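You operate a simulated robot arm through the tools that you are given. There is no shell and no other tool. Be economical: measure what you need, move in short steps, check, and stop when the job is done.

Carry out the task below with a simulated two-armed robot. There is one attempt and no reset: what you move stays moved.

Task
Open whichever capped jar expires first, stand it in the pot and bolt the lid shut.
Fine: the two capped jars stand on top of the side shelf; leave the cap there; both bolts. Set down upright: what you pick out.

The check looks at the end state, three seconds after you hand in, the way a careful person would. Anything else that was tipped, shoved, dropped, spilled or broken makes it a failure. A push-on lid holds only when it is set on centred and level and pressed home; a screw cap is set on level and turned clockwise until tight.

Robot
Two 7-joint arms with two-finger parallel grippers on one trunk, on a base that drives. Base frame: it is fixed to the floor where the robot stands at the start and does not move with it; the origin is under the middle of the robot, x ahead of it, y to its left, z up; the surface under the hand at the start is at about z = 835. Readings come in mm, rad, newtons and seconds.
The left shoulder is at the start at [70, 133, 1301], the right one opposite. With the tool pointing down near the work surface each hand reaches from about 100 to 620 mm from the robot's upright axis, wherever it stands, measured 20 degrees to its own side. Places, roughly: blue valve [700, -200, 1100]; brass knob [700, 0, 1000]; inside of the steel pot [500, -500, 800]; left bolt [400, -200, 900]; pot lid [300, -800, 1200]; red valve [700, -100, 1200]; right bolt [400, -700, 900]; rotary machine [900, 800, 900]; top of the side shelf [600, 0, 800]; yellow valve [200, -700, 1100]. Payload 1.57 kg a hand.
The tool frame of a hand sits at the grasp point between the pads (the TCP): z along the fingers, y along the line on which they close. The tips reach 30 mm beyond it. Largest opening 80 mm; finger width 17, thickness 12; the body of the gripper, 40 by 82 mm, starts 80 mm behind the TCP.
Orientation is told as [roll, pitch, yaw] about the base's x, y, z axes, in that order, counted from this pose: with the fingers straight down and closing along the base's y, the tool's x points along the base's -x, its y along +y and its z along -z.

Tools
- The arms move only by the tool jog_arm. It takes "left_motion", "right_motion" or both (then of equal length, played together; a hand with none holds still); each is a list of rows, each a list of 7 numbers: the turn, a rotation vector about the base's x, y, z in rad, then the shift along the base's x, y, z in mm, then the opening in per cent of the stroke, from 0 (shut) to 100 (fully open). In form: [[ax, ay, az, dx, dy, dz, hand], ...]. A call has 1 to 12 rows; each row is the pose to reach, as a shift and turn from the pose commanded when the call began. A row lasts 0.2 s, in which the tool goes at most 50 mm and 0.15 rad; a call with a longer step from one row to the next is refused whole, and so is a gripper value outside its range. A pose out of reach is approached as far as the arm can. The call stops where the force on the tool passes 50 N (or 10 N more than at its start, if that is more) or the arm is blocked; 0.2 s more then pass. Each finger travels about 153 mm/s and halts on what it meets, pressing with about 27 N; the grip force reading is that of the motor and also rises with nothing between the fingers. The clock runs only during rows and for 0.2 s after the last one: add rows that repeat a pose to give the fingers time. The reply holds the time, the measured pose of the TCP, the force on the tool along the base axes, the opening and the grip force, in the units named above and with some noise, with the torque about the TCP (base axes, N m) and any sound that the robot's microphone picked up.
- Cameras (640 x 400 px; columns grow to the right, rows downward): "scene" is now at [116.3, -45.3, 1515.2]; the picture's right is [-0.55, -0.83, 0.00], its down [-0.54, 0.36, -0.77] and it looks along [0.64, -0.42, -0.64] (base axes); focal length 214 px, centre (320, 200). "left" rides on the left gripper at [72, 7, -122] in its tool frame; the picture's right is [-0.09, 1.00, 0.00], its down [-0.84, -0.08, -0.54] and it looks along [-0.54, -0.05, 0.84] (tool axes); focal length 238 px, centre (320, 200). "right" rides on the right gripper at [72, -7, -122] in its tool frame; the picture's right is [0.09, 1.00, 0.00], its down [-0.84, 0.08, -0.54] and it looks along [-0.54, 0.05, 0.84] (tool axes); focal length 238 px, centre (320, 200). There is no depth. A picture from a camera that has moved, and an enlarged one, comes with that camera's place and axes in the base frame and with its lens. The place of the scene camera against the robot may be out by one fixed shift of up to 12 mm in any direction.
- snapshot(camera): a new picture of that camera. It takes no simulated time.
- move_column(by): slides the trunk up (or, below 0, down) by that many mm; the arms and the scene camera ride with it, the base frame stays. It gives what a move gives, with no picture.
- steer(legs): drives the robot by 1 to 6 legs, each [ahead, left, turn to the left] in mm, mm and rad, along the robot's own axes; the way and the turn of a leg run together, so that a leg with both is an arc; at most 1500 mm and 3.142 rad a leg. The arms and the cameras ride along, it lands a little off, and it stops where it bumps. It gives what a move gives.
- pan_tilt(pan, tilt): turns the head with the scene camera to pan (to the left, within 1.501 rad either way) and tilt (down, from -0.506 to 1.204), counted from straight ahead of the robot. It gives what a move gives.
- inspect(camera, box): a new picture of the part [left, top, right, bottom] of that camera's present view, enlarged. It takes no simulated time.
- close_job(): hands the job in; it is judged then, once.

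Work in short steps. Places have to be worked out from the pictures, the camera data and where the tool is seen: move nearer, look again, correct. Check each grasp and each placing, and mend what went wrong. You have 120 turns and 92 pictures in all, those below and enlarged ones among them. Open the grippers and draw the arms clear of the work before you hand the job in, unless the task says otherwise; then end with one line.

The tools are called after "Request:" as a command line: name --argument value ..., lists and objects as JSON in quotes. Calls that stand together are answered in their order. jog_arm: Moves the arms, as the interface text tells. Its arguments: {"type":"object","properties":{"left_motion":{"type":"array"},"right_motion":{"type":"array"}},"required":[]} The other tools are called the same way: move_column (by) slides the trunk up or down; steer (legs) drives the base; pan_tilt (pan, tilt) turns the head that bears the scene camera; snapshot (camera) takes a picture; inspect (camera, box) takes an enlarged picture of a part of a camera's view; close_job () hands the job in.

At the start:

```text
time: 0.0
left_tool_pos: [447.5, -47.8, 1229.0]
left_tool_rot: [0.001, 0.001, 0.001]
left_force: [0.0, -0.7, -1.3]
left_ft_torque: [-0.01, -0.01, 0.01]
left_width: 80.0
left_grasp_force: 0.0
right_tool_pos: [343.8, -366.0, 1328.3]
right_tool_rot: [0.0, 0.001, 0.0]
right_force: [0.8, 0.0, -0.2]
right_ft_torque: [0.01, -0.01, 0.0]
right_width: 80.1
right_grasp_force: 0.1
trunk travel left (down, up): [-875.0, 65.0]
robot x, y, heading: [0.4, -0.8, 0.002]
head pan, tilt: [-0.586, 0.698]
```

scene: 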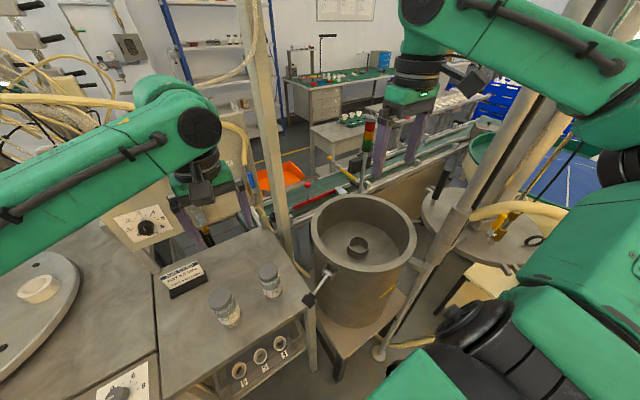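
right: 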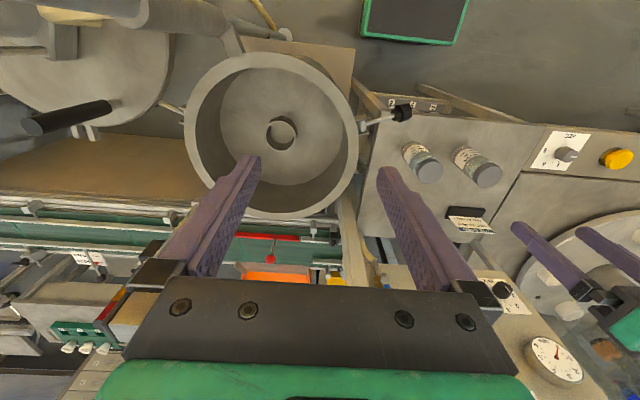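
left: 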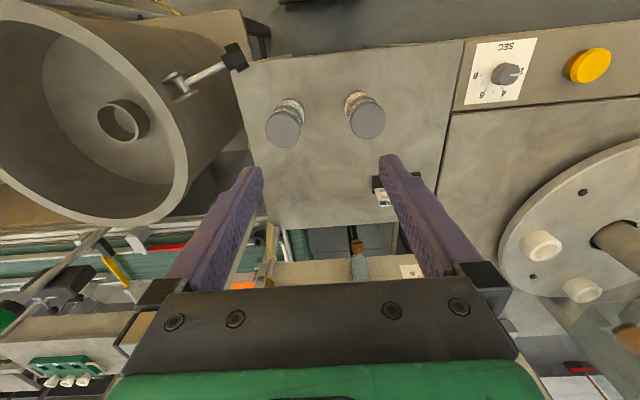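

The two jars stand on the shelf beside the pot, with a small sign next to them. I enlarge the labels and the sign first.

Request:
inspect --camera "scene" --box '[150, 240, 310, 340]'

Request:
inspect --camera "left" --box '[240, 70, 440, 220]'

Request:
inspect --camera "scene" --box '[290, 170, 640, 390]'

```text
4.00 times, centred on (230, 290) of scene
camera zoom: at [116.3, -45.3, 1515.2], right [-0.55, -0.83, 0.0], down [-0.54, 0.36, -0.77], along [0.64, -0.42, -0.64], focal length 858 px, centre (680, -160)
```

zoom: 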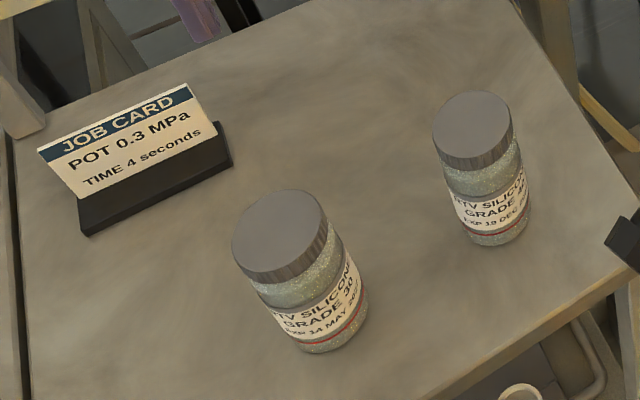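

```text
2.67 times, centred on (340, 145) of left
camera zoom: at [375.3, -41.3, 1351.7], right [0.09, 1.0, 0.0], down [0.84, -0.08, 0.54], along [0.54, -0.05, -0.84], focal length 636 px, centre (267, 347)
```

zoom: 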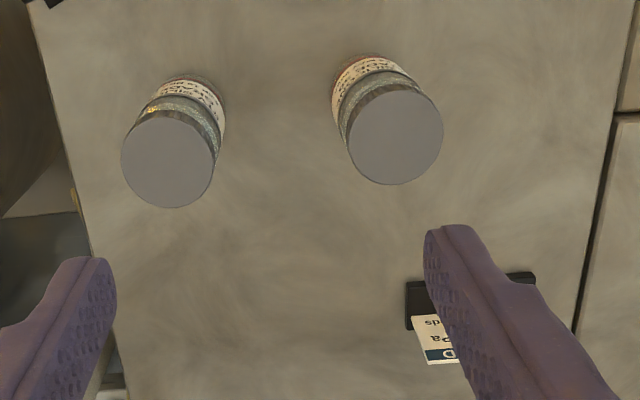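

```text
1.82 times, centred on (465, 280) of scene
camera zoom: at [116.3, -45.3, 1515.2], right [-0.55, -0.83, 0.0], down [-0.54, 0.36, -0.77], along [0.64, -0.42, -0.64], focal length 390 px, centre (56, 54)
```

zoom: 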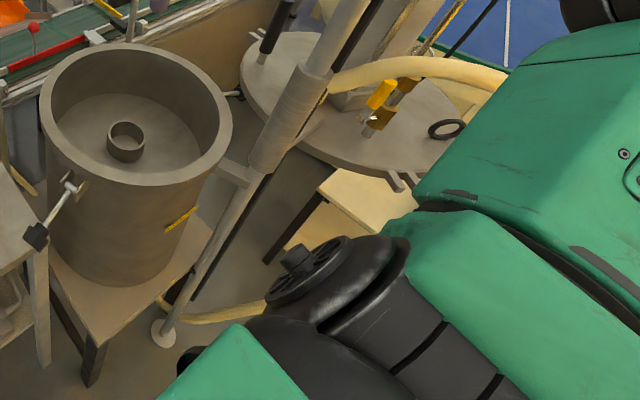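

The years are not readable yet. I look from the right hand's camera and at the lid area.

Request:
inspect --camera "right" --box '[390, 130, 510, 205]'

Request:
pan_tilt --pan -1.2 --tilt 0.75

Request:
snapshot --camera "scene"

```text
5.33 times, centred on (450, 168) of right
camera zoom: at [270.0, -372.7, 1450.4], right [-0.09, 1.0, 0.0], down [0.84, 0.08, 0.54], along [0.54, 0.05, -0.84], focal length 1271 px, centre (-373, 373)
```

zoom: 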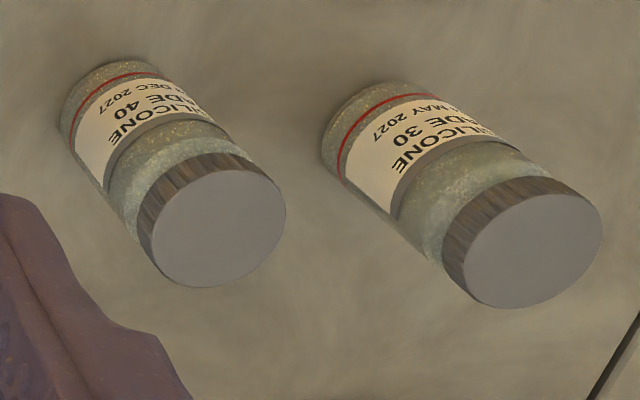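

```text
time: 1.0
left_tool_pos: [445.9, -48.6, 1229.9]
left_tool_rot: [0.001, 0.0, 0.0]
left_force: [1.1, 0.3, -0.9]
left_ft_torque: [0.02, -0.01, 0.01]
left_width: 80.1
left_grasp_force: 0.0
right_tool_pos: [343.3, -365.3, 1327.3]
right_tool_rot: [-0.001, -0.001, 0.001]
right_force: [-1.1, -0.3, -0.4]
right_ft_torque: [0.01, 0.01, 0.02]
right_width: 80.1
right_grasp_force: 0.1
trunk travel left (down, up): [-875.0, 65.0]
robot x, y, heading: [1.4, -1.8, 0.0]
head pan, tilt: [-1.201, 0.75]
```

```text
84 pictures are left
camera scene: at [75.5, -75.5, 1510.8], right [-0.93, -0.36, 0.0], down [-0.25, 0.64, -0.73], along [0.26, -0.68, -0.68], focal length 214 px, centre (320, 200)
```

scene: 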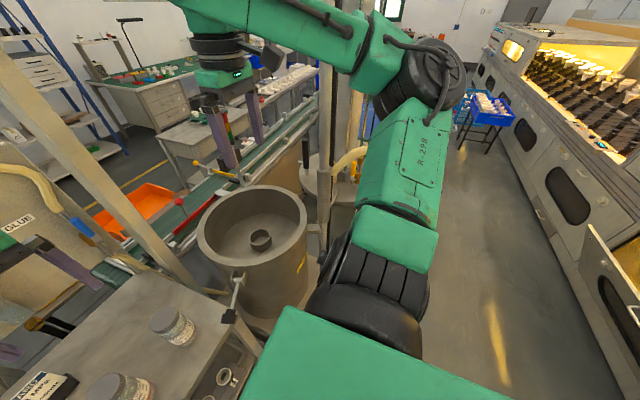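

Both expire in 2027: Grade 30 on 14 MAY, Grade 40 on 19 DEC, so the Grade 30 jar is the one (cap top near [478, 26, 971]). I turn the right hand so its camera looks toward the lid on the right.

Request:
jog_arm --right_motion '[[0, 0, -0.14, 0, 0, 0, 100], [0, 0, -0.28, 0, 0, 0, 100], [0, 0, -0.42, 0, 0, 0, 100], [0, 0, -0.56, 0, 0, 0, 100], [0, 0, -0.7, 0, 0, 0, 100], [0, 0, -0.84, 0, 0, 0, 100], [0, 0, -0.98, 0, 0, 0, 100], [0, 0, -1.12, 0, 0, 0, 100], [0, 0, -1.26, 0, 0, 0, 100], [0, 0, -1.4, 0, 0, 0, 100]]'

Request:
snapshot --camera "right"

```text
time: 3.2
left_tool_pos: [446.1, -48.2, 1230.2]
left_tool_rot: [0.0, 0.0, 0.001]
left_force: [0.1, 0.5, -0.2]
left_ft_torque: [-0.03, 0.01, -0.02]
left_width: 80.0
left_grasp_force: 0.0
right_tool_pos: [343.7, -365.9, 1328.5]
right_tool_rot: [0.001, 0.002, -1.403]
right_force: [1.1, -0.3, -1.0]
right_ft_torque: [0.01, 0.01, 0.01]
right_width: 80.1
right_grasp_force: 0.1
trunk travel left (down, up): [-875.0, 65.0]
robot x, y, heading: [2.9, -1.7, -0.004]
head pan, tilt: [-1.201, 0.75]
```

```text
83 pictures are left
camera right: at [323.0, -296.1, 1450.5], right [0.97, 0.26, 0.0], down [0.22, -0.81, 0.54], along [0.14, -0.52, -0.84], focal length 238 px, centre (320, 200)
```

right: 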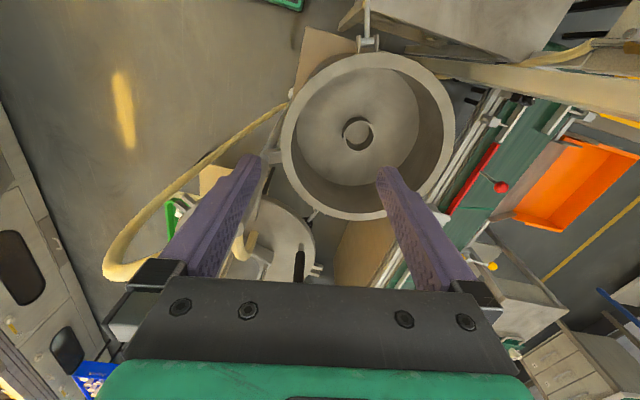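

The lid is partly hidden behind a finger, with a vertical post near [272, -535]. I shift the right hand 110 mm back and up to see it between the fingers.

Request:
jog_arm --right_motion '[[0, 0, 0, -40, 20, 20, 100], [0, 0, 0, -80, 40, 40, 100], [0, 0, 0, -120, 60, 60, 100]]'

Request:
snapshot --camera "right"

```text
time: 4.0
left_tool_pos: [446.2, -47.0, 1229.5]
left_tool_rot: [-0.001, -0.002, 0.001]
left_force: [-0.7, 0.1, -0.1]
left_ft_torque: [-0.01, -0.03, 0.04]
left_width: 80.0
left_grasp_force: 0.1
right_tool_pos: [221.6, -304.2, 1389.1]
right_tool_rot: [0.001, -0.003, -1.402]
right_force: [-1.0, 0.1, 0.0]
right_ft_torque: [-0.01, -0.01, 0.02]
right_width: 80.2
right_grasp_force: 0.1
trunk travel left (down, up): [-875.0, 65.0]
robot x, y, heading: [0.4, 0.5, 0.001]
head pan, tilt: [-1.201, 0.75]
```

```text
82 pictures are left
camera right: at [200.7, -235.0, 1511.0], right [0.97, 0.26, 0.0], down [0.22, -0.81, 0.54], along [0.14, -0.52, -0.84], focal length 238 px, centre (320, 200)
```

right: 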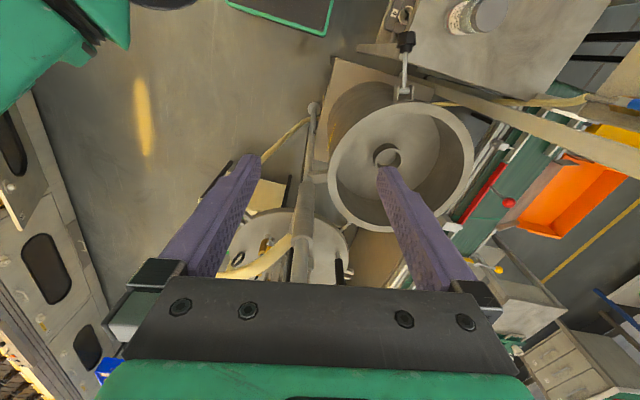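

Request:
inspect --camera "right" --box '[200, 60, 480, 285]'

Request:
snapshot --camera "scene"

```text
1.78 times, centred on (340, 172) of right
camera zoom: at [200.7, -235.0, 1511.0], right [0.97, 0.26, 0.0], down [0.22, -0.81, 0.54], along [0.14, -0.52, -0.84], focal length 424 px, centre (284, 249)
```

zoom: 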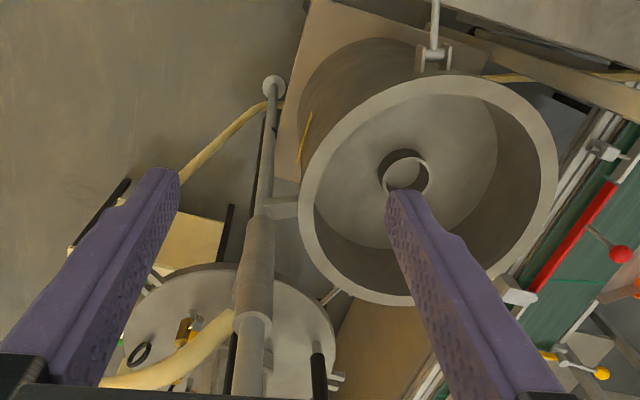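

```text
80 pictures are left
camera scene: at [73.4, -74.1, 1511.0], right [-0.93, -0.36, 0.0], down [-0.25, 0.64, -0.73], along [0.27, -0.68, -0.68], focal length 214 px, centre (320, 200)
```

scene: 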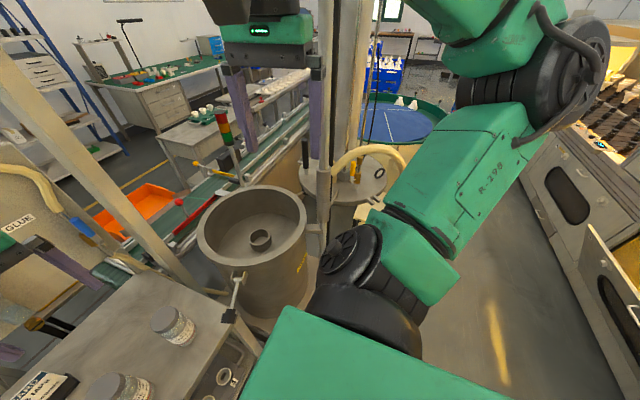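

Findings so far:
- The pot rim is near [445, -410, 1010].
- The post is near [256, -540].
- The lid sits on the post's swing sleeve.

First comes the jar. I plan for the right hand to hold the body, tilted in from the robot's side, while the left unscrews the cap from above. I bring the right hand back to yaw 0 and move the left aside.

Request:
jog_arm --right_motion '[[0, 0, 0.14, 10, 0, 0, 100], [0, 0, 0.28, 20, 10, 0, 100], [0, 0, 0.42, 30, 20, 0, 100], [0, 0, 0.56, 40, 40, -10, 100], [0, 0, 0.7, 50, 60, -30, 100], [0, 0, 0.84, 60, 80, -50, 100], [0, 0, 0.98, 70, 100, -70, 100], [0, 0, 1.12, 80, 120, -90, 100], [0, 0, 1.26, 80, 140, -110, 100], [0, 0, 1.4, 80, 160, -130, 100]]' --left_motion '[[0, 0, 0, 0, 20, 0, 100], [0, 0, 0, 0, 40, 0, 100], [0, 0, 0, 0, 60, 0, 100], [0, 0, 0, 0, 80, 0, 100], [0, 0, 0, 0, 100, 0, 100], [0, 0, 0, 0, 120, 0, 100], [0, 0, 0, 0, 140, 0, 100], [0, 0, 0, 0, 160, 0, 100], [0, 0, 0, 0, 180, 0, 100], [0, 0, 0, 0, 200, 0, 100]]'

Request:
pan_tilt --pan -0.1 --tilt 0.95

Request:
snapshot --camera "right"

Request:
snapshot --camera "scene"

```text
time: 6.2
left_tool_pos: [447.3, 154.0, 1229.2]
left_tool_rot: [-0.002, 0.001, 0.0]
left_force: [0.8, -0.4, 0.2]
left_ft_torque: [-0.03, 0.02, 0.01]
left_width: 80.2
left_grasp_force: 0.0
right_tool_pos: [303.5, -145.0, 1257.4]
right_tool_rot: [0.0, -0.002, 0.004]
right_force: [0.1, -0.1, 1.2]
right_ft_torque: [-0.03, 0.03, 0.02]
right_width: 79.6
right_grasp_force: 0.0
trunk travel left (down, up): [-875.0, 65.0]
robot x, y, heading: [-0.3, 3.1, 0.002]
head pan, tilt: [-1.201, 0.75]
```

```text
time: 7.5
left_tool_pos: [447.6, 152.1, 1230.3]
left_tool_rot: [-0.001, 0.0, -0.001]
left_force: [-0.5, -0.2, 0.4]
left_ft_torque: [-0.01, -0.01, -0.01]
left_width: 80.1
left_grasp_force: 0.0
right_tool_pos: [303.6, -146.6, 1258.9]
right_tool_rot: [0.001, -0.001, -0.001]
right_force: [-0.3, 0.4, 0.5]
right_ft_torque: [0.02, 0.01, 0.01]
right_width: 79.9
right_grasp_force: 0.0
trunk travel left (down, up): [-875.0, 65.0]
robot x, y, heading: [2.1, -2.0, -0.003]
head pan, tilt: [-0.099, 0.949]
```

```text
79 pictures are left
camera right: at [230.0, -152.8, 1380.0], right [-0.09, 1.0, 0.0], down [0.84, 0.08, 0.54], along [0.54, 0.05, -0.84], focal length 238 px, centre (320, 200)
```

right: 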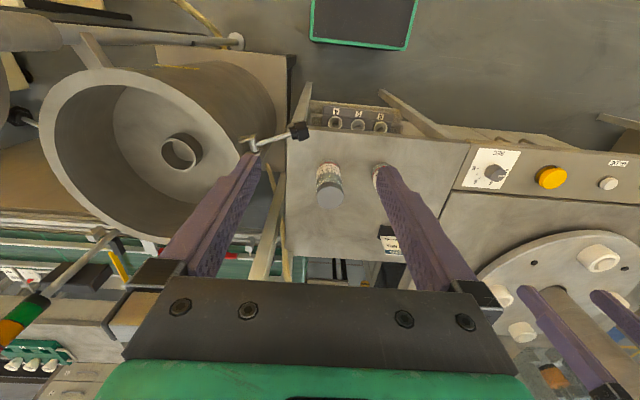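

```text
78 pictures are left
camera scene: at [117.8, -5.3, 1495.3], right [-0.1, -0.99, 0.0], down [-0.81, 0.08, -0.58], along [0.58, -0.06, -0.81], focal length 214 px, centre (320, 200)
```

scene: 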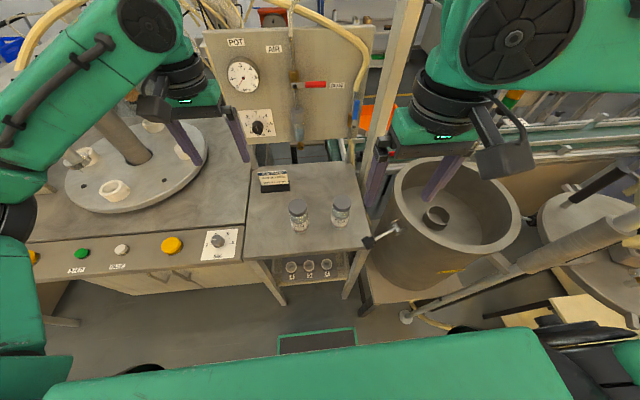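

The jar position is confirmed near [475, 26]. I pitch the right hand forward about 1 rad and bring it to about 120 mm short of the jar.

Request:
jog_arm --right_motion '[[0, -0.12, 0, 0, 20, 0, 100], [0, -0.25, 0, 0, 40, 0, 100], [0, -0.38, 0, 0, 60, 0, 100], [0, -0.5, 0, 0, 80, -20, 100], [0, -0.63, 0, 0, 110, -60, 100], [0, -0.76, 0, 10, 140, -100, 100], [0, -0.88, 0, 20, 171, -140, 100], [0, -1.0, 0, 30, 171, -180, 100]]'

Request:
snapshot --camera "scene"

```text
refused: row 6 steps farther than a row can; nothing moved
```

```text
77 pictures are left
camera scene: at [117.8, -5.3, 1495.3], right [-0.1, -0.99, 0.0], down [-0.81, 0.08, -0.58], along [0.58, -0.06, -0.81], focal length 214 px, centre (320, 200)
```

scene: 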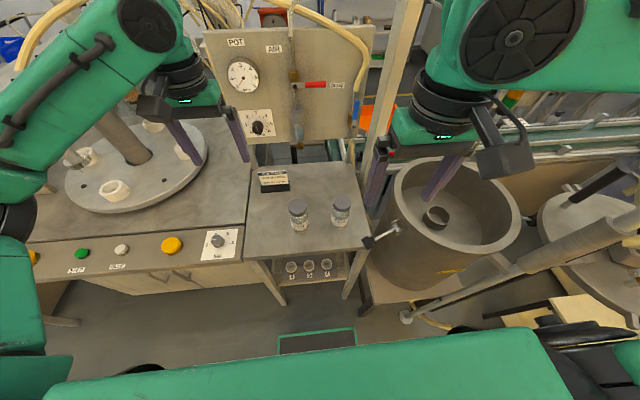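

That step was just over 50 mm, so I use smaller steps.

Request:
jog_arm --right_motion '[[0, -0.1, 0, 0, 17, 0, 100], [0, -0.2, 0, 0, 34, 0, 100], [0, -0.3, 0, 0, 51, -10, 100], [0, -0.4, 0, 0, 68, -30, 100], [0, -0.5, 0, 0, 85, -50, 100], [0, -0.6, 0, 5, 102, -75, 100], [0, -0.7, 0, 10, 119, -100, 100], [0, -0.8, 0, 15, 136, -125, 100], [0, -0.9, 0, 20, 153, -150, 100], [0, -1.0, 0, 25, 171, -180, 100]]'

Request:
snapshot --camera "scene"

Request:
snapshot --camera "right"

```text
time: 9.7
left_tool_pos: [448.2, 150.9, 1227.6]
left_tool_rot: [0.002, 0.003, 0.0]
left_force: [0.4, 0.2, 0.3]
left_ft_torque: [0.01, 0.02, -0.04]
left_width: 80.0
left_grasp_force: 0.1
right_tool_pos: [436.5, -66.6, 1109.6]
right_tool_rot: [0.003, -0.999, -0.001]
right_force: [-0.2, -0.6, 0.3]
right_ft_torque: [0.02, -0.01, 0.02]
right_width: 79.9
right_grasp_force: 0.0
right hand out of reach, approached as far as the arm can: row 3, 4, 5, 6, 7, 8, 9, 10
trunk travel left (down, up): [-875.0, 65.0]
robot x, y, heading: [1.4, 2.8, 0.0]
head pan, tilt: [-0.099, 0.949]
```

```text
76 pictures are left
camera scene: at [119.7, -6.7, 1495.1], right [-0.1, -1.0, 0.0], down [-0.81, 0.08, -0.58], along [0.58, -0.06, -0.81], focal length 214 px, centre (320, 200)
```

scene: 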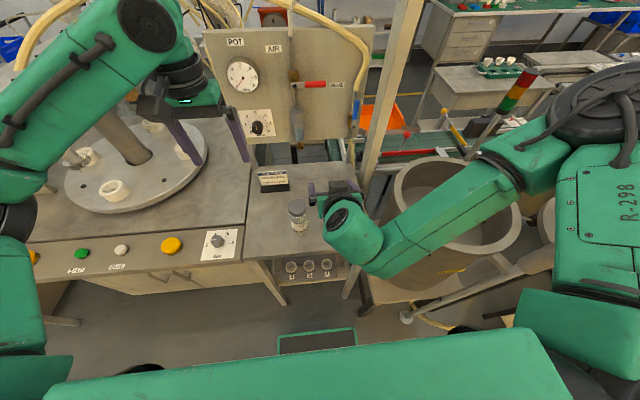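

```text
75 pictures are left
camera right: at [293.3, -73.4, 1116.2], right [-0.05, 1.0, -0.08], down [0.0, 0.08, 1.0], along [1.0, 0.05, 0.0], focal length 238 px, centre (320, 200)
```

right: 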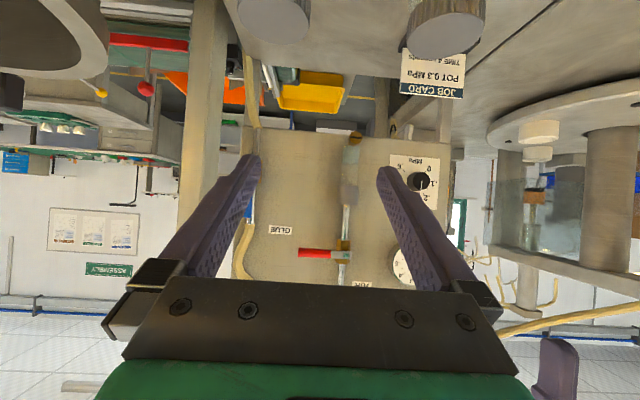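

The arm folds too tightly at that height, but the approach pose is lower and further from the shoulder. I test with a small move down to see which commanded pose it refers to.

Request:
jog_arm --right_motion '[[0, 0, 0, 0, 0, -30, 100], [0, 0, 0, 0, 0, -60, 100]]'

```text
time: 10.3
left_tool_pos: [448.6, 151.1, 1230.2]
left_tool_rot: [0.002, 0.0, 0.0]
left_force: [0.0, 0.7, -0.4]
left_ft_torque: [0.01, 0.04, -0.01]
left_width: 80.2
left_grasp_force: 0.1
right_tool_pos: [438.1, -93.3, 1072.2]
right_tool_rot: [0.002, -0.997, -0.001]
right_force: [0.5, 0.0, 0.7]
right_ft_torque: [0.01, 0.02, -0.02]
right_width: 79.9
right_grasp_force: 0.0
right hand out of reach, approached as far as the arm can: row 1, 2
trunk travel left (down, up): [-875.0, 65.0]
robot x, y, heading: [-0.3, 2.4, -0.003]
head pan, tilt: [-0.099, 0.949]
```

Still limited, because the arm is folded too close to the trunk. I drive the base back 110 mm to give it room.

Request:
jog_arm --right_motion '[[0, 0, 0, 0, 0, 40, 100], [0, 0, 0, 0, 0, 80, 100]]'

Request:
steer --legs '[[-110, 0, 0]]'

```text
time: 10.9
left_tool_pos: [447.5, 152.1, 1229.5]
left_tool_rot: [-0.001, 0.0, -0.001]
left_force: [-0.6, -0.4, 0.4]
left_ft_torque: [0.03, -0.02, -0.01]
left_width: 79.9
left_grasp_force: 0.1
right_tool_pos: [459.1, -76.9, 1149.4]
right_tool_rot: [-0.001, -0.998, 0.003]
right_force: [0.5, -0.6, -0.2]
right_ft_torque: [-0.04, 0.0, -0.02]
right_width: 80.1
right_grasp_force: 0.0
right hand out of reach, approached as far as the arm can: row 1, 2
trunk travel left (down, up): [-875.0, 65.0]
robot x, y, heading: [1.6, 0.9, -0.001]
head pan, tilt: [-0.099, 0.949]
```

```text
time: 12.1
left_tool_pos: [342.5, 153.1, 1227.5]
left_tool_rot: [0.001, 0.004, 0.003]
left_force: [0.0, -0.1, -0.1]
left_ft_torque: [-0.02, -0.02, 0.01]
left_width: 80.1
left_grasp_force: 0.2
right_tool_pos: [351.6, -78.2, 1148.5]
right_tool_rot: [0.0, -0.998, 0.001]
right_force: [0.0, 0.0, -0.7]
right_ft_torque: [0.01, 0.0, -0.03]
right_width: 79.9
right_grasp_force: 0.1
trunk travel left (down, up): [-875.0, 65.0]
robot x, y, heading: [-113.0, 3.7, 0.003]
head pan, tilt: [-0.099, 0.949]
```

I probe the commanded reference with a forward-and-down move.

Request:
jog_arm --right_motion '[[0, 0, 0, 20, 20, -30, 100], [0, 0, 0, 40, 40, -60, 100]]'

```text
time: 12.7
left_tool_pos: [340.1, 151.8, 1228.0]
left_tool_rot: [-0.001, 0.003, 0.001]
left_force: [1.0, 0.6, 0.4]
left_ft_torque: [0.05, 0.0, -0.01]
left_width: 80.2
left_grasp_force: 0.1
right_tool_pos: [386.4, -68.6, 1107.7]
right_tool_rot: [0.002, -0.995, 0.0]
right_force: [-0.4, -0.4, -0.7]
right_ft_torque: [-0.01, -0.03, 0.01]
right_width: 79.5
right_grasp_force: 0.1
right hand out of reach, approached as far as the arm can: row 2
trunk travel left (down, up): [-875.0, 65.0]
robot x, y, heading: [-107.9, 1.1, 0.002]
head pan, tilt: [-0.099, 0.949]
```

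The limit is on moving toward +y with the fingers straight ahead. I yaw the hand to the left (fingers pointing forward-left) and try again.

Request:
jog_arm --right_motion '[[0, 0, 0.14, -20, -10, 0, 100], [0, 0, 0.28, -30, -10, 0, 100], [0, 0, 0.42, -30, -10, 0, 100], [0, 0, 0.56, -30, -10, 0, 100], [0, 0, 0.7, -30, -10, 0, 100], [0, 0, 0.7, -30, 10, -10, 100]]'

Request:
snapshot --camera "scene"

```text
time: 14.1
left_tool_pos: [338.2, 154.2, 1229.2]
left_tool_rot: [-0.002, 0.002, 0.001]
left_force: [0.3, -0.3, 0.1]
left_ft_torque: [-0.03, 0.01, 0.01]
left_width: 80.1
left_grasp_force: 0.1
right_tool_pos: [354.8, -57.1, 1098.3]
right_tool_rot: [-0.005, -0.999, 0.706]
right_force: [-1.0, -0.3, -0.5]
right_ft_torque: [-0.03, 0.0, -0.01]
right_width: 80.3
right_grasp_force: 0.0
trunk travel left (down, up): [-875.0, 65.0]
robot x, y, heading: [-108.8, 2.2, 0.004]
head pan, tilt: [-0.099, 0.949]
```

```text
74 pictures are left
camera scene: at [9.5, -3.7, 1495.2], right [-0.1, -1.0, 0.0], down [-0.81, 0.08, -0.58], along [0.58, -0.06, -0.81], focal length 214 px, centre (320, 200)
```

scene: 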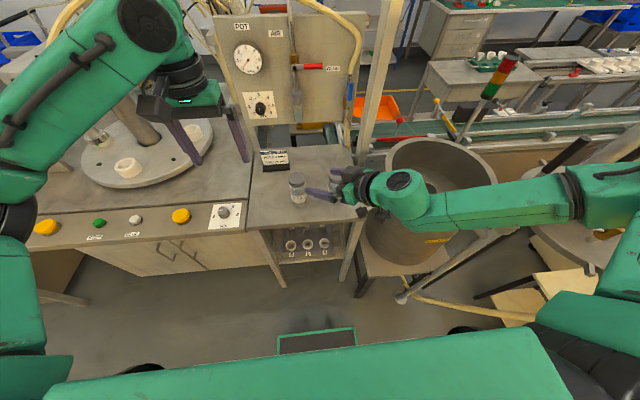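

Reachable this way, but the right forearm would pass near the bolt knob (about [371, -178, 911]) and the other jar. The left side is free, so I swap roles: the left hand holds the jar tilted and the right twists the cap from above. I unpitch the right hand and yaw the left.

Request:
jog_arm --right_motion '[[-0.0644, 0.0765, 0, 0, -10, 15, 100], [-0.129, 0.153, 0, 0, -20, 30, 100], [-0.193, 0.2295, 0, 0, -30, 45, 100], [-0.258, 0.306, 0, 0, -40, 60, 100], [-0.322, 0.3825, 0, 0, -50, 75, 100], [-0.386, 0.459, 0, 0, -60, 90, 100], [-0.451, 0.5355, 0, 0, -70, 105, 100], [-0.515, 0.612, 0, 0, -80, 120, 100], [-0.58, 0.6885, 0, 0, -90, 135, 100], [-0.644, 0.765, 0, 0, -100, 150, 100]]' --left_motion '[[0, 0, -0.14, 0, 0, 0, 100], [0, 0, -0.28, 0, 0, 0, 100], [0, 0, -0.42, 0, 0, 0, 100], [0, 0, -0.56, 0, 0, 0, 100], [0, 0, -0.7, 0, 0, 0, 100], [0, 0, -0.7, 0, 0, 0, 100], [0, 0, -0.7, 0, 0, 0, 100], [0, 0, -0.7, 0, 0, 0, 100], [0, 0, -0.7, 0, 0, 0, 100], [0, 0, -0.7, 0, 0, 0, 100]]'

Request:
jog_arm --left_motion '[[-0.0644, -0.0765, 0, 0, 0, -10, 100], [-0.129, -0.153, 0, 0, 0, -20, 100], [-0.193, -0.2295, 0, 0, 0, -30, 100], [-0.258, -0.306, 0, 0, 0, -40, 100], [-0.322, -0.3825, 0, 0, 0, -50, 100], [-0.386, -0.459, 0, 10, -10, -60, 100], [-0.451, -0.5355, 0, 15, -20, -70, 100], [-0.515, -0.612, 0, 20, -30, -80, 100], [-0.58, -0.6885, 0, 25, -40, -90, 100], [-0.644, -0.765, 0, 30, -50, -100, 100]]' --right_motion '[[0, 0, -0.14, 0, 0, 0, 100], [0, 0, -0.28, 0, 0, 0, 100], [0, 0, -0.42, 0, 0, 0, 100], [0, 0, -0.56, 0, 0, 0, 100], [0, 0, -0.7, 0, 0, 0, 100], [0, 0, -0.7, 0, 0, 0, 100], [0, 0, -0.7, 0, 0, 0, 100], [0, 0, -0.7, 0, 0, 0, 100], [0, 0, -0.7, 0, 0, 0, 100], [0, 0, -0.7, 0, 0, 0, 100]]'

Request:
snapshot --camera "scene"

Request:
snapshot --camera "right"

```text
time: 16.3
left_tool_pos: [338.8, 151.8, 1228.4]
left_tool_rot: [0.0, -0.001, -0.699]
left_force: [0.3, 0.6, -0.1]
left_ft_torque: [-0.01, 0.0, 0.0]
left_width: 80.0
left_grasp_force: 0.0
right_tool_pos: [353.9, -157.6, 1248.8]
right_tool_rot: [0.004, 0.002, 0.7]
right_force: [-0.2, -0.3, -0.9]
right_ft_torque: [0.0, -0.06, 0.01]
right_width: 80.1
right_grasp_force: 0.0
right hand out of reach, approached as far as the arm can: row 4, 5
trunk travel left (down, up): [-875.0, 65.0]
robot x, y, heading: [-109.6, 0.2, -0.002]
head pan, tilt: [-0.099, 0.949]
```

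```text
time: 18.5
left_tool_pos: [366.8, 100.5, 1129.1]
left_tool_rot: [-0.001, -1.003, -0.7]
left_force: [0.1, 0.0, -0.4]
left_ft_torque: [0.02, -0.02, 0.0]
left_width: 79.9
left_grasp_force: 0.0
right_tool_pos: [353.8, -157.9, 1248.5]
right_tool_rot: [0.001, 0.0, 0.0]
right_force: [-0.2, -0.2, 0.3]
right_ft_torque: [0.01, 0.0, -0.01]
right_width: 79.8
right_grasp_force: 0.1
trunk travel left (down, up): [-875.0, 65.0]
robot x, y, heading: [-110.3, 0.5, -0.001]
head pan, tilt: [-0.099, 0.949]
```

```text
73 pictures are left
camera scene: at [8.5, -5.4, 1495.3], right [-0.1, -1.0, 0.0], down [-0.81, 0.08, -0.58], along [0.58, -0.06, -0.81], focal length 214 px, centre (320, 200)
```

scene: 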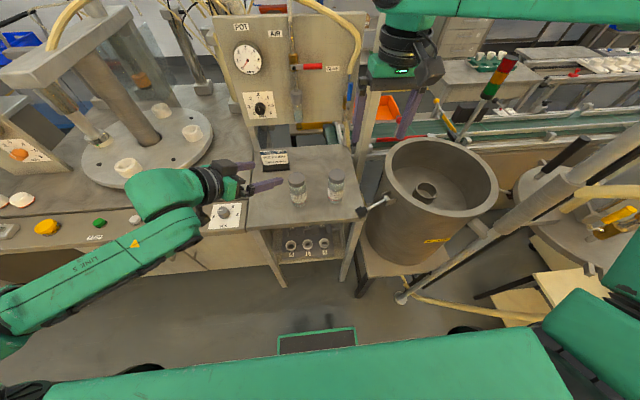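

```text
72 pictures are left
camera right: at [280.6, -164.8, 1371.0], right [-0.09, 1.0, 0.0], down [0.84, 0.08, 0.54], along [0.54, 0.05, -0.84], focal length 238 px, centre (320, 200)
```

right: 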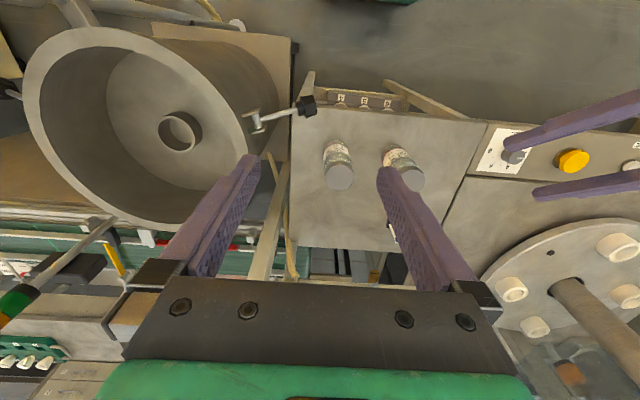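

All three views agree on the cap near [477, 25, 972]. I lower the left hand to 120 mm short of the grasp.

Request:
jog_arm --left_motion '[[0, 0, 0, 5, -2, -35, 100], [0, 0, 0, 10, -3, -70, 100], [0, 0, 0, 16, -5, -105, 100], [0, 0, 0, 22, -7, -140, 100], [0, 0, 0, 27, -8, -165, 100], [0, 0, 0, 32, -9, -184, 100]]'

Request:
snapshot --camera "scene"

Request:
snapshot --camera "left"

```text
time: 19.9
left_tool_pos: [400.9, 93.6, 945.2]
left_tool_rot: [-0.002, -1.0, -0.699]
left_force: [-0.3, -0.7, 0.0]
left_ft_torque: [0.01, -0.04, 0.0]
left_width: 80.0
left_grasp_force: 0.1
right_tool_pos: [353.9, -158.6, 1249.4]
right_tool_rot: [0.003, 0.001, 0.003]
right_force: [0.1, 0.2, -0.7]
right_ft_torque: [-0.02, 0.0, -0.01]
right_width: 80.1
right_grasp_force: 0.0
trunk travel left (down, up): [-875.0, 65.0]
robot x, y, heading: [-110.6, 0.0, -0.002]
head pan, tilt: [-0.099, 0.949]
```

```text
71 pictures are left
camera scene: at [8.6, -5.5, 1495.3], right [-0.1, -1.0, 0.0], down [-0.81, 0.08, -0.58], along [0.58, -0.06, -0.81], focal length 214 px, centre (320, 200)
```

scene: 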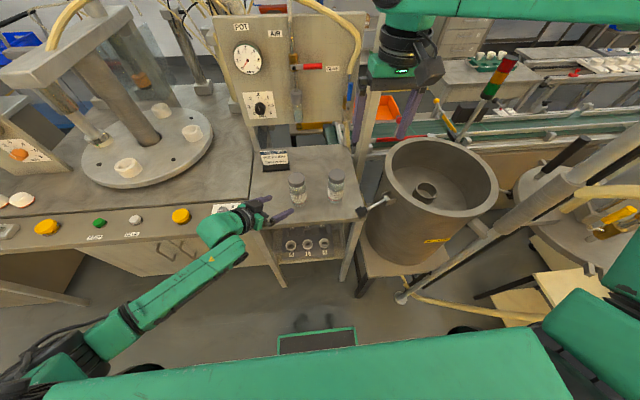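

```text
70 pictures are left
camera left: at [296.8, 189.5, 950.5], right [0.68, 0.73, 0.08], down [-0.05, -0.06, 1.0], along [0.73, -0.68, 0.0], focal length 238 px, centre (320, 200)
```

left: 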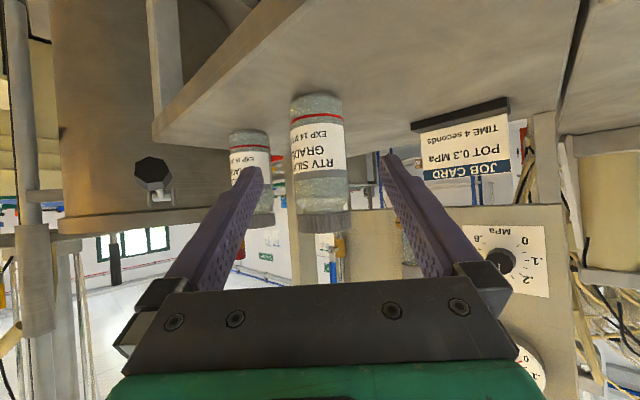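

The left camera puts the jar axis at about [474, 26], in line with the fingers. I slide in and close gently around the body.

Request:
jog_arm --left_motion '[[0, 0, 0, 12, -14, -12, 100], [0, 0, 0, 28, -27, -24, 100], [0, 0, 0, 43, -41, -36, 100], [0, 0, 0, 58, -54, -47, 100], [0, 0, 0, 73.5, -67.5, -58, 100]]'

Request:
snapshot --camera "left"

```text
time: 21.1
left_tool_pos: [472.4, 24.9, 886.0]
left_tool_rot: [-0.002, -0.998, -0.7]
left_force: [0.2, -0.3, 0.1]
left_ft_torque: [-0.02, -0.02, -0.02]
left_width: 80.0
left_grasp_force: 0.0
right_tool_pos: [354.7, -158.2, 1247.5]
right_tool_rot: [0.002, 0.003, 0.002]
right_force: [-0.8, -0.4, -0.8]
right_ft_torque: [0.0, 0.01, 0.0]
right_width: 79.8
right_grasp_force: 0.0
trunk travel left (down, up): [-875.0, 65.0]
robot x, y, heading: [-110.7, -1.9, -0.002]
head pan, tilt: [-0.099, 0.949]
```

```text
69 pictures are left
camera left: at [369.3, 121.2, 892.9], right [0.68, 0.73, 0.08], down [-0.05, -0.06, 1.0], along [0.73, -0.68, 0.0], focal length 238 px, centre (320, 200)
```

left: 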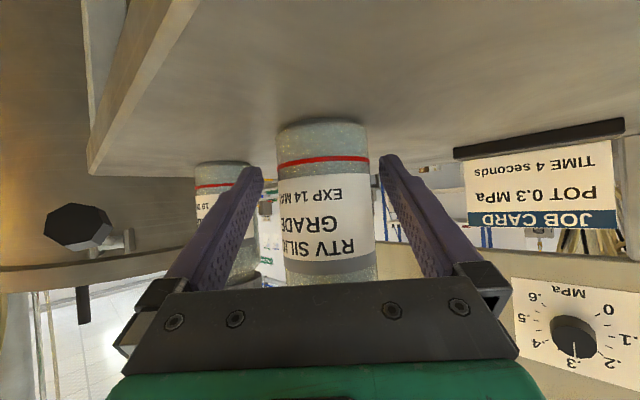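

The jar sits centred between the pads. I close the left hand on it.

Request:
jog_arm --left_motion '[[0, 0, 0, 0, 0, 0, 75], [0, 0, 0, 0, 0, 0, 50], [0, 0, 0, 0, 0, 0, 0], [0, 0, 0, 0, 0, 0, 0]]'

Request:
snapshot --camera "right"

```text
time: 22.1
left_tool_pos: [472.9, 25.8, 888.7]
left_tool_rot: [-0.002, -1.0, -0.697]
left_force: [0.6, 0.6, -0.2]
left_ft_torque: [0.03, -0.05, -0.01]
left_width: 55.0
left_grasp_force: 27.0
right_tool_pos: [353.2, -157.8, 1249.8]
right_tool_rot: [0.002, 0.0, 0.003]
right_force: [-0.2, -0.5, -0.5]
right_ft_torque: [0.0, 0.0, -0.03]
right_width: 80.1
right_grasp_force: 0.1
trunk travel left (down, up): [-875.0, 65.0]
robot x, y, heading: [-112.8, -0.5, 0.003]
head pan, tilt: [-0.099, 0.949]
```

```text
68 pictures are left
camera right: at [280.1, -164.7, 1371.1], right [-0.09, 1.0, 0.0], down [0.84, 0.08, 0.54], along [0.54, 0.05, -0.84], focal length 238 px, centre (320, 200)
```

right: 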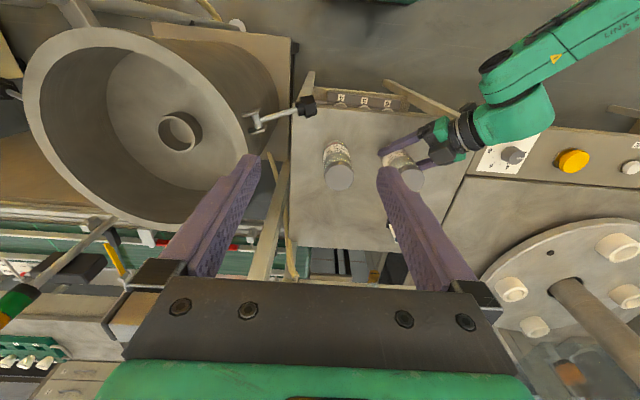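

The jar is held (55 mm). I bring the right hand above the cap at yaw -1.2, staying high.

Request:
jog_arm --right_motion '[[0, 0, -0.12, 12, 18, -5, 100], [0, 0, -0.24, 24, 36, -10, 100], [0, 0, -0.36, 36, 54, -20, 100], [0, 0, -0.48, 48, 73, -30, 100], [0, 0, -0.6, 60, 92, -45, 100], [0, 0, -0.72, 72, 110, -60, 100], [0, 0, -0.84, 84, 128, -75, 100], [0, 0, -0.96, 96, 147, -95, 100], [0, 0, -1.08, 108, 166, -115, 100], [0, 0, -1.2, 120, 184, -135, 100], [0, 0, -1.2, 120, 184, -155, 100]]'

Request:
snapshot --camera "right"

Request:
snapshot --camera "scene"

```text
time: 24.5
left_tool_pos: [471.4, 25.9, 888.6]
left_tool_rot: [-0.003, -1.0, -0.698]
left_force: [1.1, 0.9, 0.9]
left_ft_torque: [0.08, -0.12, -0.05]
left_width: 55.0
left_grasp_force: 26.9
right_tool_pos: [366.1, -95.3, 1129.7]
right_tool_rot: [0.002, 0.0, -1.201]
right_force: [0.5, 0.0, -0.6]
right_ft_torque: [-0.04, 0.0, 0.02]
right_width: 80.1
right_grasp_force: 0.2
right hand out of reach, approached as far as the arm can: row 3, 4, 5, 6, 7, 8, 9, 10, 11
trunk travel left (down, up): [-875.0, 65.0]
robot x, y, heading: [-104.7, -0.6, -0.001]
head pan, tilt: [-0.099, 0.949]
```

```text
67 pictures are left
camera right: at [332.7, -30.4, 1251.9], right [0.9, 0.45, 0.0], down [0.37, -0.75, 0.54], along [0.24, -0.48, -0.84], focal length 238 px, centre (320, 200)
```

right: 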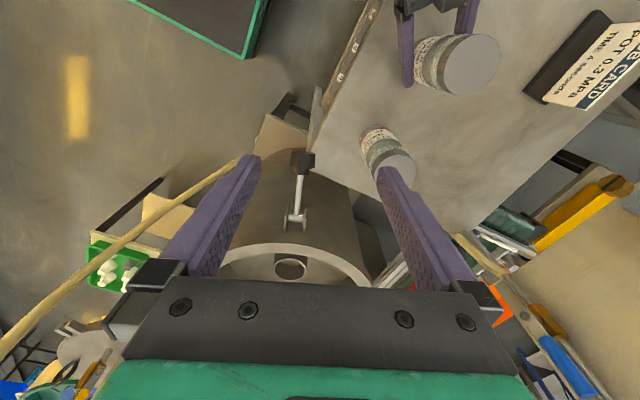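

```text
66 pictures are left
camera scene: at [8.1, -5.5, 1495.3], right [-0.1, -1.0, 0.0], down [-0.81, 0.08, -0.58], along [0.58, -0.06, -0.81], focal length 214 px, centre (320, 200)
```

scene: 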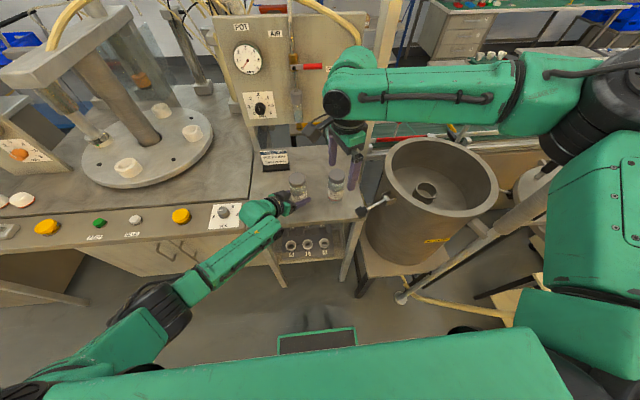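

Yaw -1.2 is out of reach there. I turn the right hand back toward yaw 0 while keeping the target over the cap.

Request:
jog_arm --right_motion '[[0, 0, 0.14, 0, 0, 20, 100], [0, 0, 0.28, 0, 0, 20, 100], [0, 0, 0.42, 0, 0, 20, 100], [0, 0, 0.56, 0, 0, 20, 100], [0, 0, 0.7, 0, 0, 20, 100], [0, 0, 0.84, 0, 0, 20, 100], [0, 0, 0.98, 0, 0, 20, 100], [0, 0, 1.12, 0, 0, 20, 100], [0, 0, 1.2, 0, 0, 20, 100], [0, 0, 1.2, 0, 0, 20, 100]]'

```text
time: 26.7
left_tool_pos: [471.7, 27.0, 887.7]
left_tool_rot: [0.0, -1.001, -0.696]
left_force: [-1.3, 0.2, 1.7]
left_ft_torque: [0.09, -0.09, -0.01]
left_width: 55.1
left_grasp_force: 27.4
right_tool_pos: [365.1, -94.6, 1150.0]
right_tool_rot: [0.002, 0.001, 0.001]
right_force: [0.2, -0.1, -1.0]
right_ft_torque: [-0.02, -0.04, 0.0]
right_width: 79.8
right_grasp_force: 0.2
trunk travel left (down, up): [-875.0, 65.0]
robot x, y, heading: [-111.4, 2.0, 0.002]
head pan, tilt: [-0.099, 0.949]
```

The reference followed the reached pose: now [365, -95, 1150] at yaw 0. I move over the cap.

Request:
jog_arm --right_motion '[[0, 0, 0, 22, 24, 0, 100], [0, 0, 0, 44, 48, 0, 100], [0, 0, 0, 66, 72, -15, 100], [0, 0, 0, 88, 96, -35, 100], [0, 0, 0, 109, 121, -60, 100]]'

Request:
snapshot --camera "right"

```text
time: 27.9
left_tool_pos: [472.0, 26.8, 888.0]
left_tool_rot: [-0.002, -1.0, -0.698]
left_force: [-0.3, 0.2, 1.6]
left_ft_torque: [0.02, -0.01, -0.01]
left_width: 55.1
left_grasp_force: 26.8
right_tool_pos: [366.0, -93.3, 1126.0]
right_tool_rot: [0.003, -0.001, 0.001]
right_force: [0.7, -0.5, -0.5]
right_ft_torque: [0.03, 0.02, -0.03]
right_width: 80.0
right_grasp_force: 0.1
right hand out of reach, approached as far as the arm can: row 1, 2, 3, 4, 5
trunk travel left (down, up): [-875.0, 65.0]
robot x, y, heading: [-112.5, 2.8, 0.001]
head pan, tilt: [-0.099, 0.949]
```

```text
65 pictures are left
camera right: at [292.7, -101.8, 1249.4], right [-0.09, 1.0, 0.0], down [0.84, 0.08, 0.54], along [0.54, 0.05, -0.84], focal length 238 px, centre (320, 200)
```

right: 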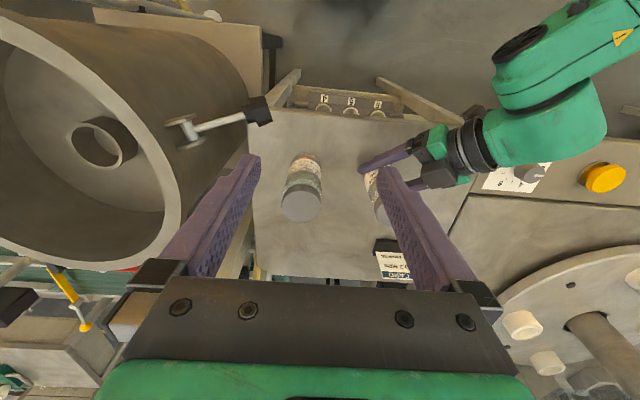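

Odd that it's stuck so close. I test whether it is x or y that is limited.

Request:
jog_arm --right_motion '[[0, 0, 0, 25, 0, 0, 100], [0, 0, 0, 50, 0, 0, 100], [0, 0, 0, 75, 0, 0, 100]]'

Request:
jog_arm --right_motion '[[0, 0, 0, 0, 20, 0, 100], [0, 0, 0, 0, 40, 0, 100], [0, 0, 0, 0, 60, 0, 100]]'

```text
time: 28.7
left_tool_pos: [472.7, 26.0, 887.4]
left_tool_rot: [-0.003, -0.999, -0.697]
left_force: [0.3, -0.3, 0.0]
left_ft_torque: [0.06, -0.05, 0.01]
left_width: 54.9
left_grasp_force: 26.7
right_tool_pos: [398.2, -126.3, 1133.1]
right_tool_rot: [0.003, -0.003, 0.002]
right_force: [-0.2, 1.0, -0.3]
right_ft_torque: [0.0, 0.02, -0.01]
right_width: 79.9
right_grasp_force: 0.1
right hand out of reach, approached as far as the arm can: row 1, 2, 3
trunk travel left (down, up): [-875.0, 65.0]
robot x, y, heading: [-110.1, -2.0, 0.002]
head pan, tilt: [-0.099, 0.949]
```

```text
time: 29.5
left_tool_pos: [471.6, 26.2, 888.4]
left_tool_rot: [-0.002, -1.001, -0.698]
left_force: [-0.9, 0.3, 0.3]
left_ft_torque: [0.1, -0.06, 0.01]
left_width: 54.9
left_grasp_force: 27.1
right_tool_pos: [371.7, -97.8, 1137.3]
right_tool_rot: [0.003, -0.003, 0.0]
right_force: [0.1, 0.3, 0.5]
right_ft_torque: [-0.02, 0.01, -0.02]
right_width: 80.1
right_grasp_force: 0.0
right hand out of reach, approached as far as the arm can: row 1, 2, 3
trunk travel left (down, up): [-875.0, 65.0]
robot x, y, heading: [-109.1, -1.1, -0.0]
head pan, tilt: [-0.099, 0.949]
```

The boundary looks like a wrist limit that eases when the hand is lower. I try once more going lower (tips stay 30 mm above the caps) before changing the base.

Request:
jog_arm --right_motion '[[0, 0, 0, 0, 0, -45, 100], [0, 0, 0, 0, 0, -85, 100], [0, 0, 0, 20, 20, -85, 100], [0, 0, 0, 40, 40, -85, 100], [0, 0, 0, 60, 60, -85, 100]]'

```text
time: 30.7
left_tool_pos: [472.2, 25.1, 887.8]
left_tool_rot: [-0.003, -1.001, -0.698]
left_force: [0.0, 0.1, -0.4]
left_ft_torque: [0.06, -0.07, -0.02]
left_width: 55.1
left_grasp_force: 26.5
right_tool_pos: [366.3, -108.3, 1080.3]
right_tool_rot: [0.002, -0.004, 0.0]
right_force: [1.0, -0.2, -1.4]
right_ft_torque: [-0.01, 0.0, -0.03]
right_width: 80.0
right_grasp_force: 0.0
right hand out of reach, approached as far as the arm can: row 1, 2, 3, 4, 5
trunk travel left (down, up): [-875.0, 65.0]
robot x, y, heading: [-112.1, 0.5, 0.002]
head pan, tilt: [-0.099, 0.949]
```

Even straight down is refused, well inside the stated reach. The arm is probably stuck in a bad elbow posture from the earlier contortions. I retrace the right hand to its starting region and approach afresh.

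Request:
jog_arm --right_motion '[[0, 0, 0, -10, -25, 30, 100], [0, 0, 0, -20, -50, 60, 100], [0, 0, 0, -35, -80, 95, 100], [0, 0, 0, -50, -110, 130, 100], [0, 0, 0, -70, -140, 160, 100], [0, 0, 0, -90, -170, 190, 100], [0, 0, 0, -110, -200, 215, 100], [0, 0, 0, -125, -230, 235, 100], [0, 0, 0, -130, -255, 250, 100]]'

Request:
jog_arm --right_motion '[[0, 0, 0, 10, 20, -30, 100], [0, 0, 0, 20, 45, -60, 100], [0, 0, 0, 35, 75, -90, 100], [0, 0, 0, 50, 105, -120, 100], [0, 0, 0, 70, 135, -150, 100], [0, 0, 0, 90, 170, -180, 100], [0, 0, 0, 110, 205, -200, 100], [0, 0, 0, 130, 240, -215, 100], [0, 0, 0, 155, 275, -230, 100], [0, 0, 0, 180, 310, -240, 100], [0, 0, 0, 205, 345, -250, 100], [0, 0, 0, 230, 380, -250, 100]]'

Request:
snapshot --camera "scene"

```text
time: 32.7
left_tool_pos: [472.9, 26.4, 887.4]
left_tool_rot: [-0.002, -0.999, -0.699]
left_force: [-1.5, -0.9, -0.6]
left_ft_torque: [0.06, 0.0, 0.04]
left_width: 54.9
left_grasp_force: 27.1
right_tool_pos: [233.7, -363.6, 1331.1]
right_tool_rot: [0.002, 0.001, 0.003]
right_force: [-0.6, 0.9, 0.1]
right_ft_torque: [0.01, 0.01, -0.02]
right_width: 80.1
right_grasp_force: 0.1
trunk travel left (down, up): [-875.0, 65.0]
robot x, y, heading: [-111.2, -1.5, -0.003]
head pan, tilt: [-0.099, 0.949]
```

```text
refused: row 6 steps farther than a row can; nothing moved
```

```text
64 pictures are left
camera scene: at [7.8, -5.9, 1495.3], right [-0.1, -1.0, 0.0], down [-0.81, 0.08, -0.58], along [0.58, -0.06, -0.81], focal length 214 px, centre (320, 200)
```

scene: 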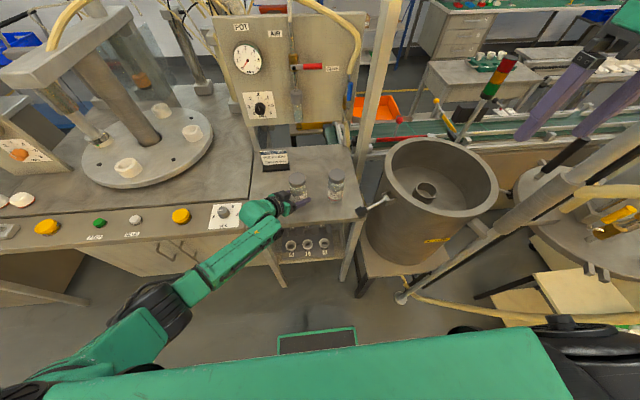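

Back at the start region. I approach the cap along a straight line.

Request:
jog_arm --right_motion '[[0, 0, 0, 20, 32, -18, 100], [0, 0, 0, 40, 65, -36, 100], [0, 0, 0, 60, 97, -54, 100], [0, 0, 0, 80, 130, -72, 100], [0, 0, 0, 100, 162, -90, 100], [0, 0, 0, 120, 195, -108, 100], [0, 0, 0, 140, 227, -126, 100], [0, 0, 0, 160, 260, -144, 100], [0, 0, 0, 180, 292, -162, 100], [0, 0, 0, 200, 325, -190, 100], [0, 0, 0, 220, 357, -215, 100], [0, 0, 0, 240, 389, -240, 100]]'

Request:
inspect --camera "scene" --box '[200, 120, 520, 320]'

```text
time: 35.3
left_tool_pos: [471.6, 25.9, 888.5]
left_tool_rot: [-0.003, -1.001, -0.698]
left_force: [-1.1, -1.1, -0.9]
left_ft_torque: [0.03, -0.02, 0.01]
left_width: 55.0
left_grasp_force: 26.6
right_tool_pos: [369.8, -95.9, 1128.4]
right_tool_rot: [0.001, -0.001, 0.001]
right_force: [0.3, -0.1, 0.5]
right_ft_torque: [0.01, -0.02, 0.0]
right_width: 80.0
right_grasp_force: 0.2
right hand out of reach, approached as far as the arm can: row 8, 9, 10, 11, 12
trunk travel left (down, up): [-875.0, 65.0]
robot x, y, heading: [-109.9, -0.3, 0.004]
head pan, tilt: [-0.099, 0.949]
```

```text
2.00 times, centred on (360, 220) of scene
camera zoom: at [7.9, -5.5, 1495.3], right [-0.1, -1.0, 0.0], down [-0.81, 0.08, -0.58], along [0.58, -0.06, -0.81], focal length 429 px, centre (240, 160)
```

zoom: 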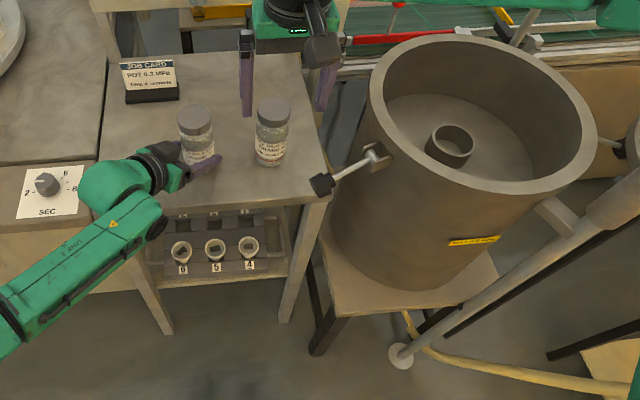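

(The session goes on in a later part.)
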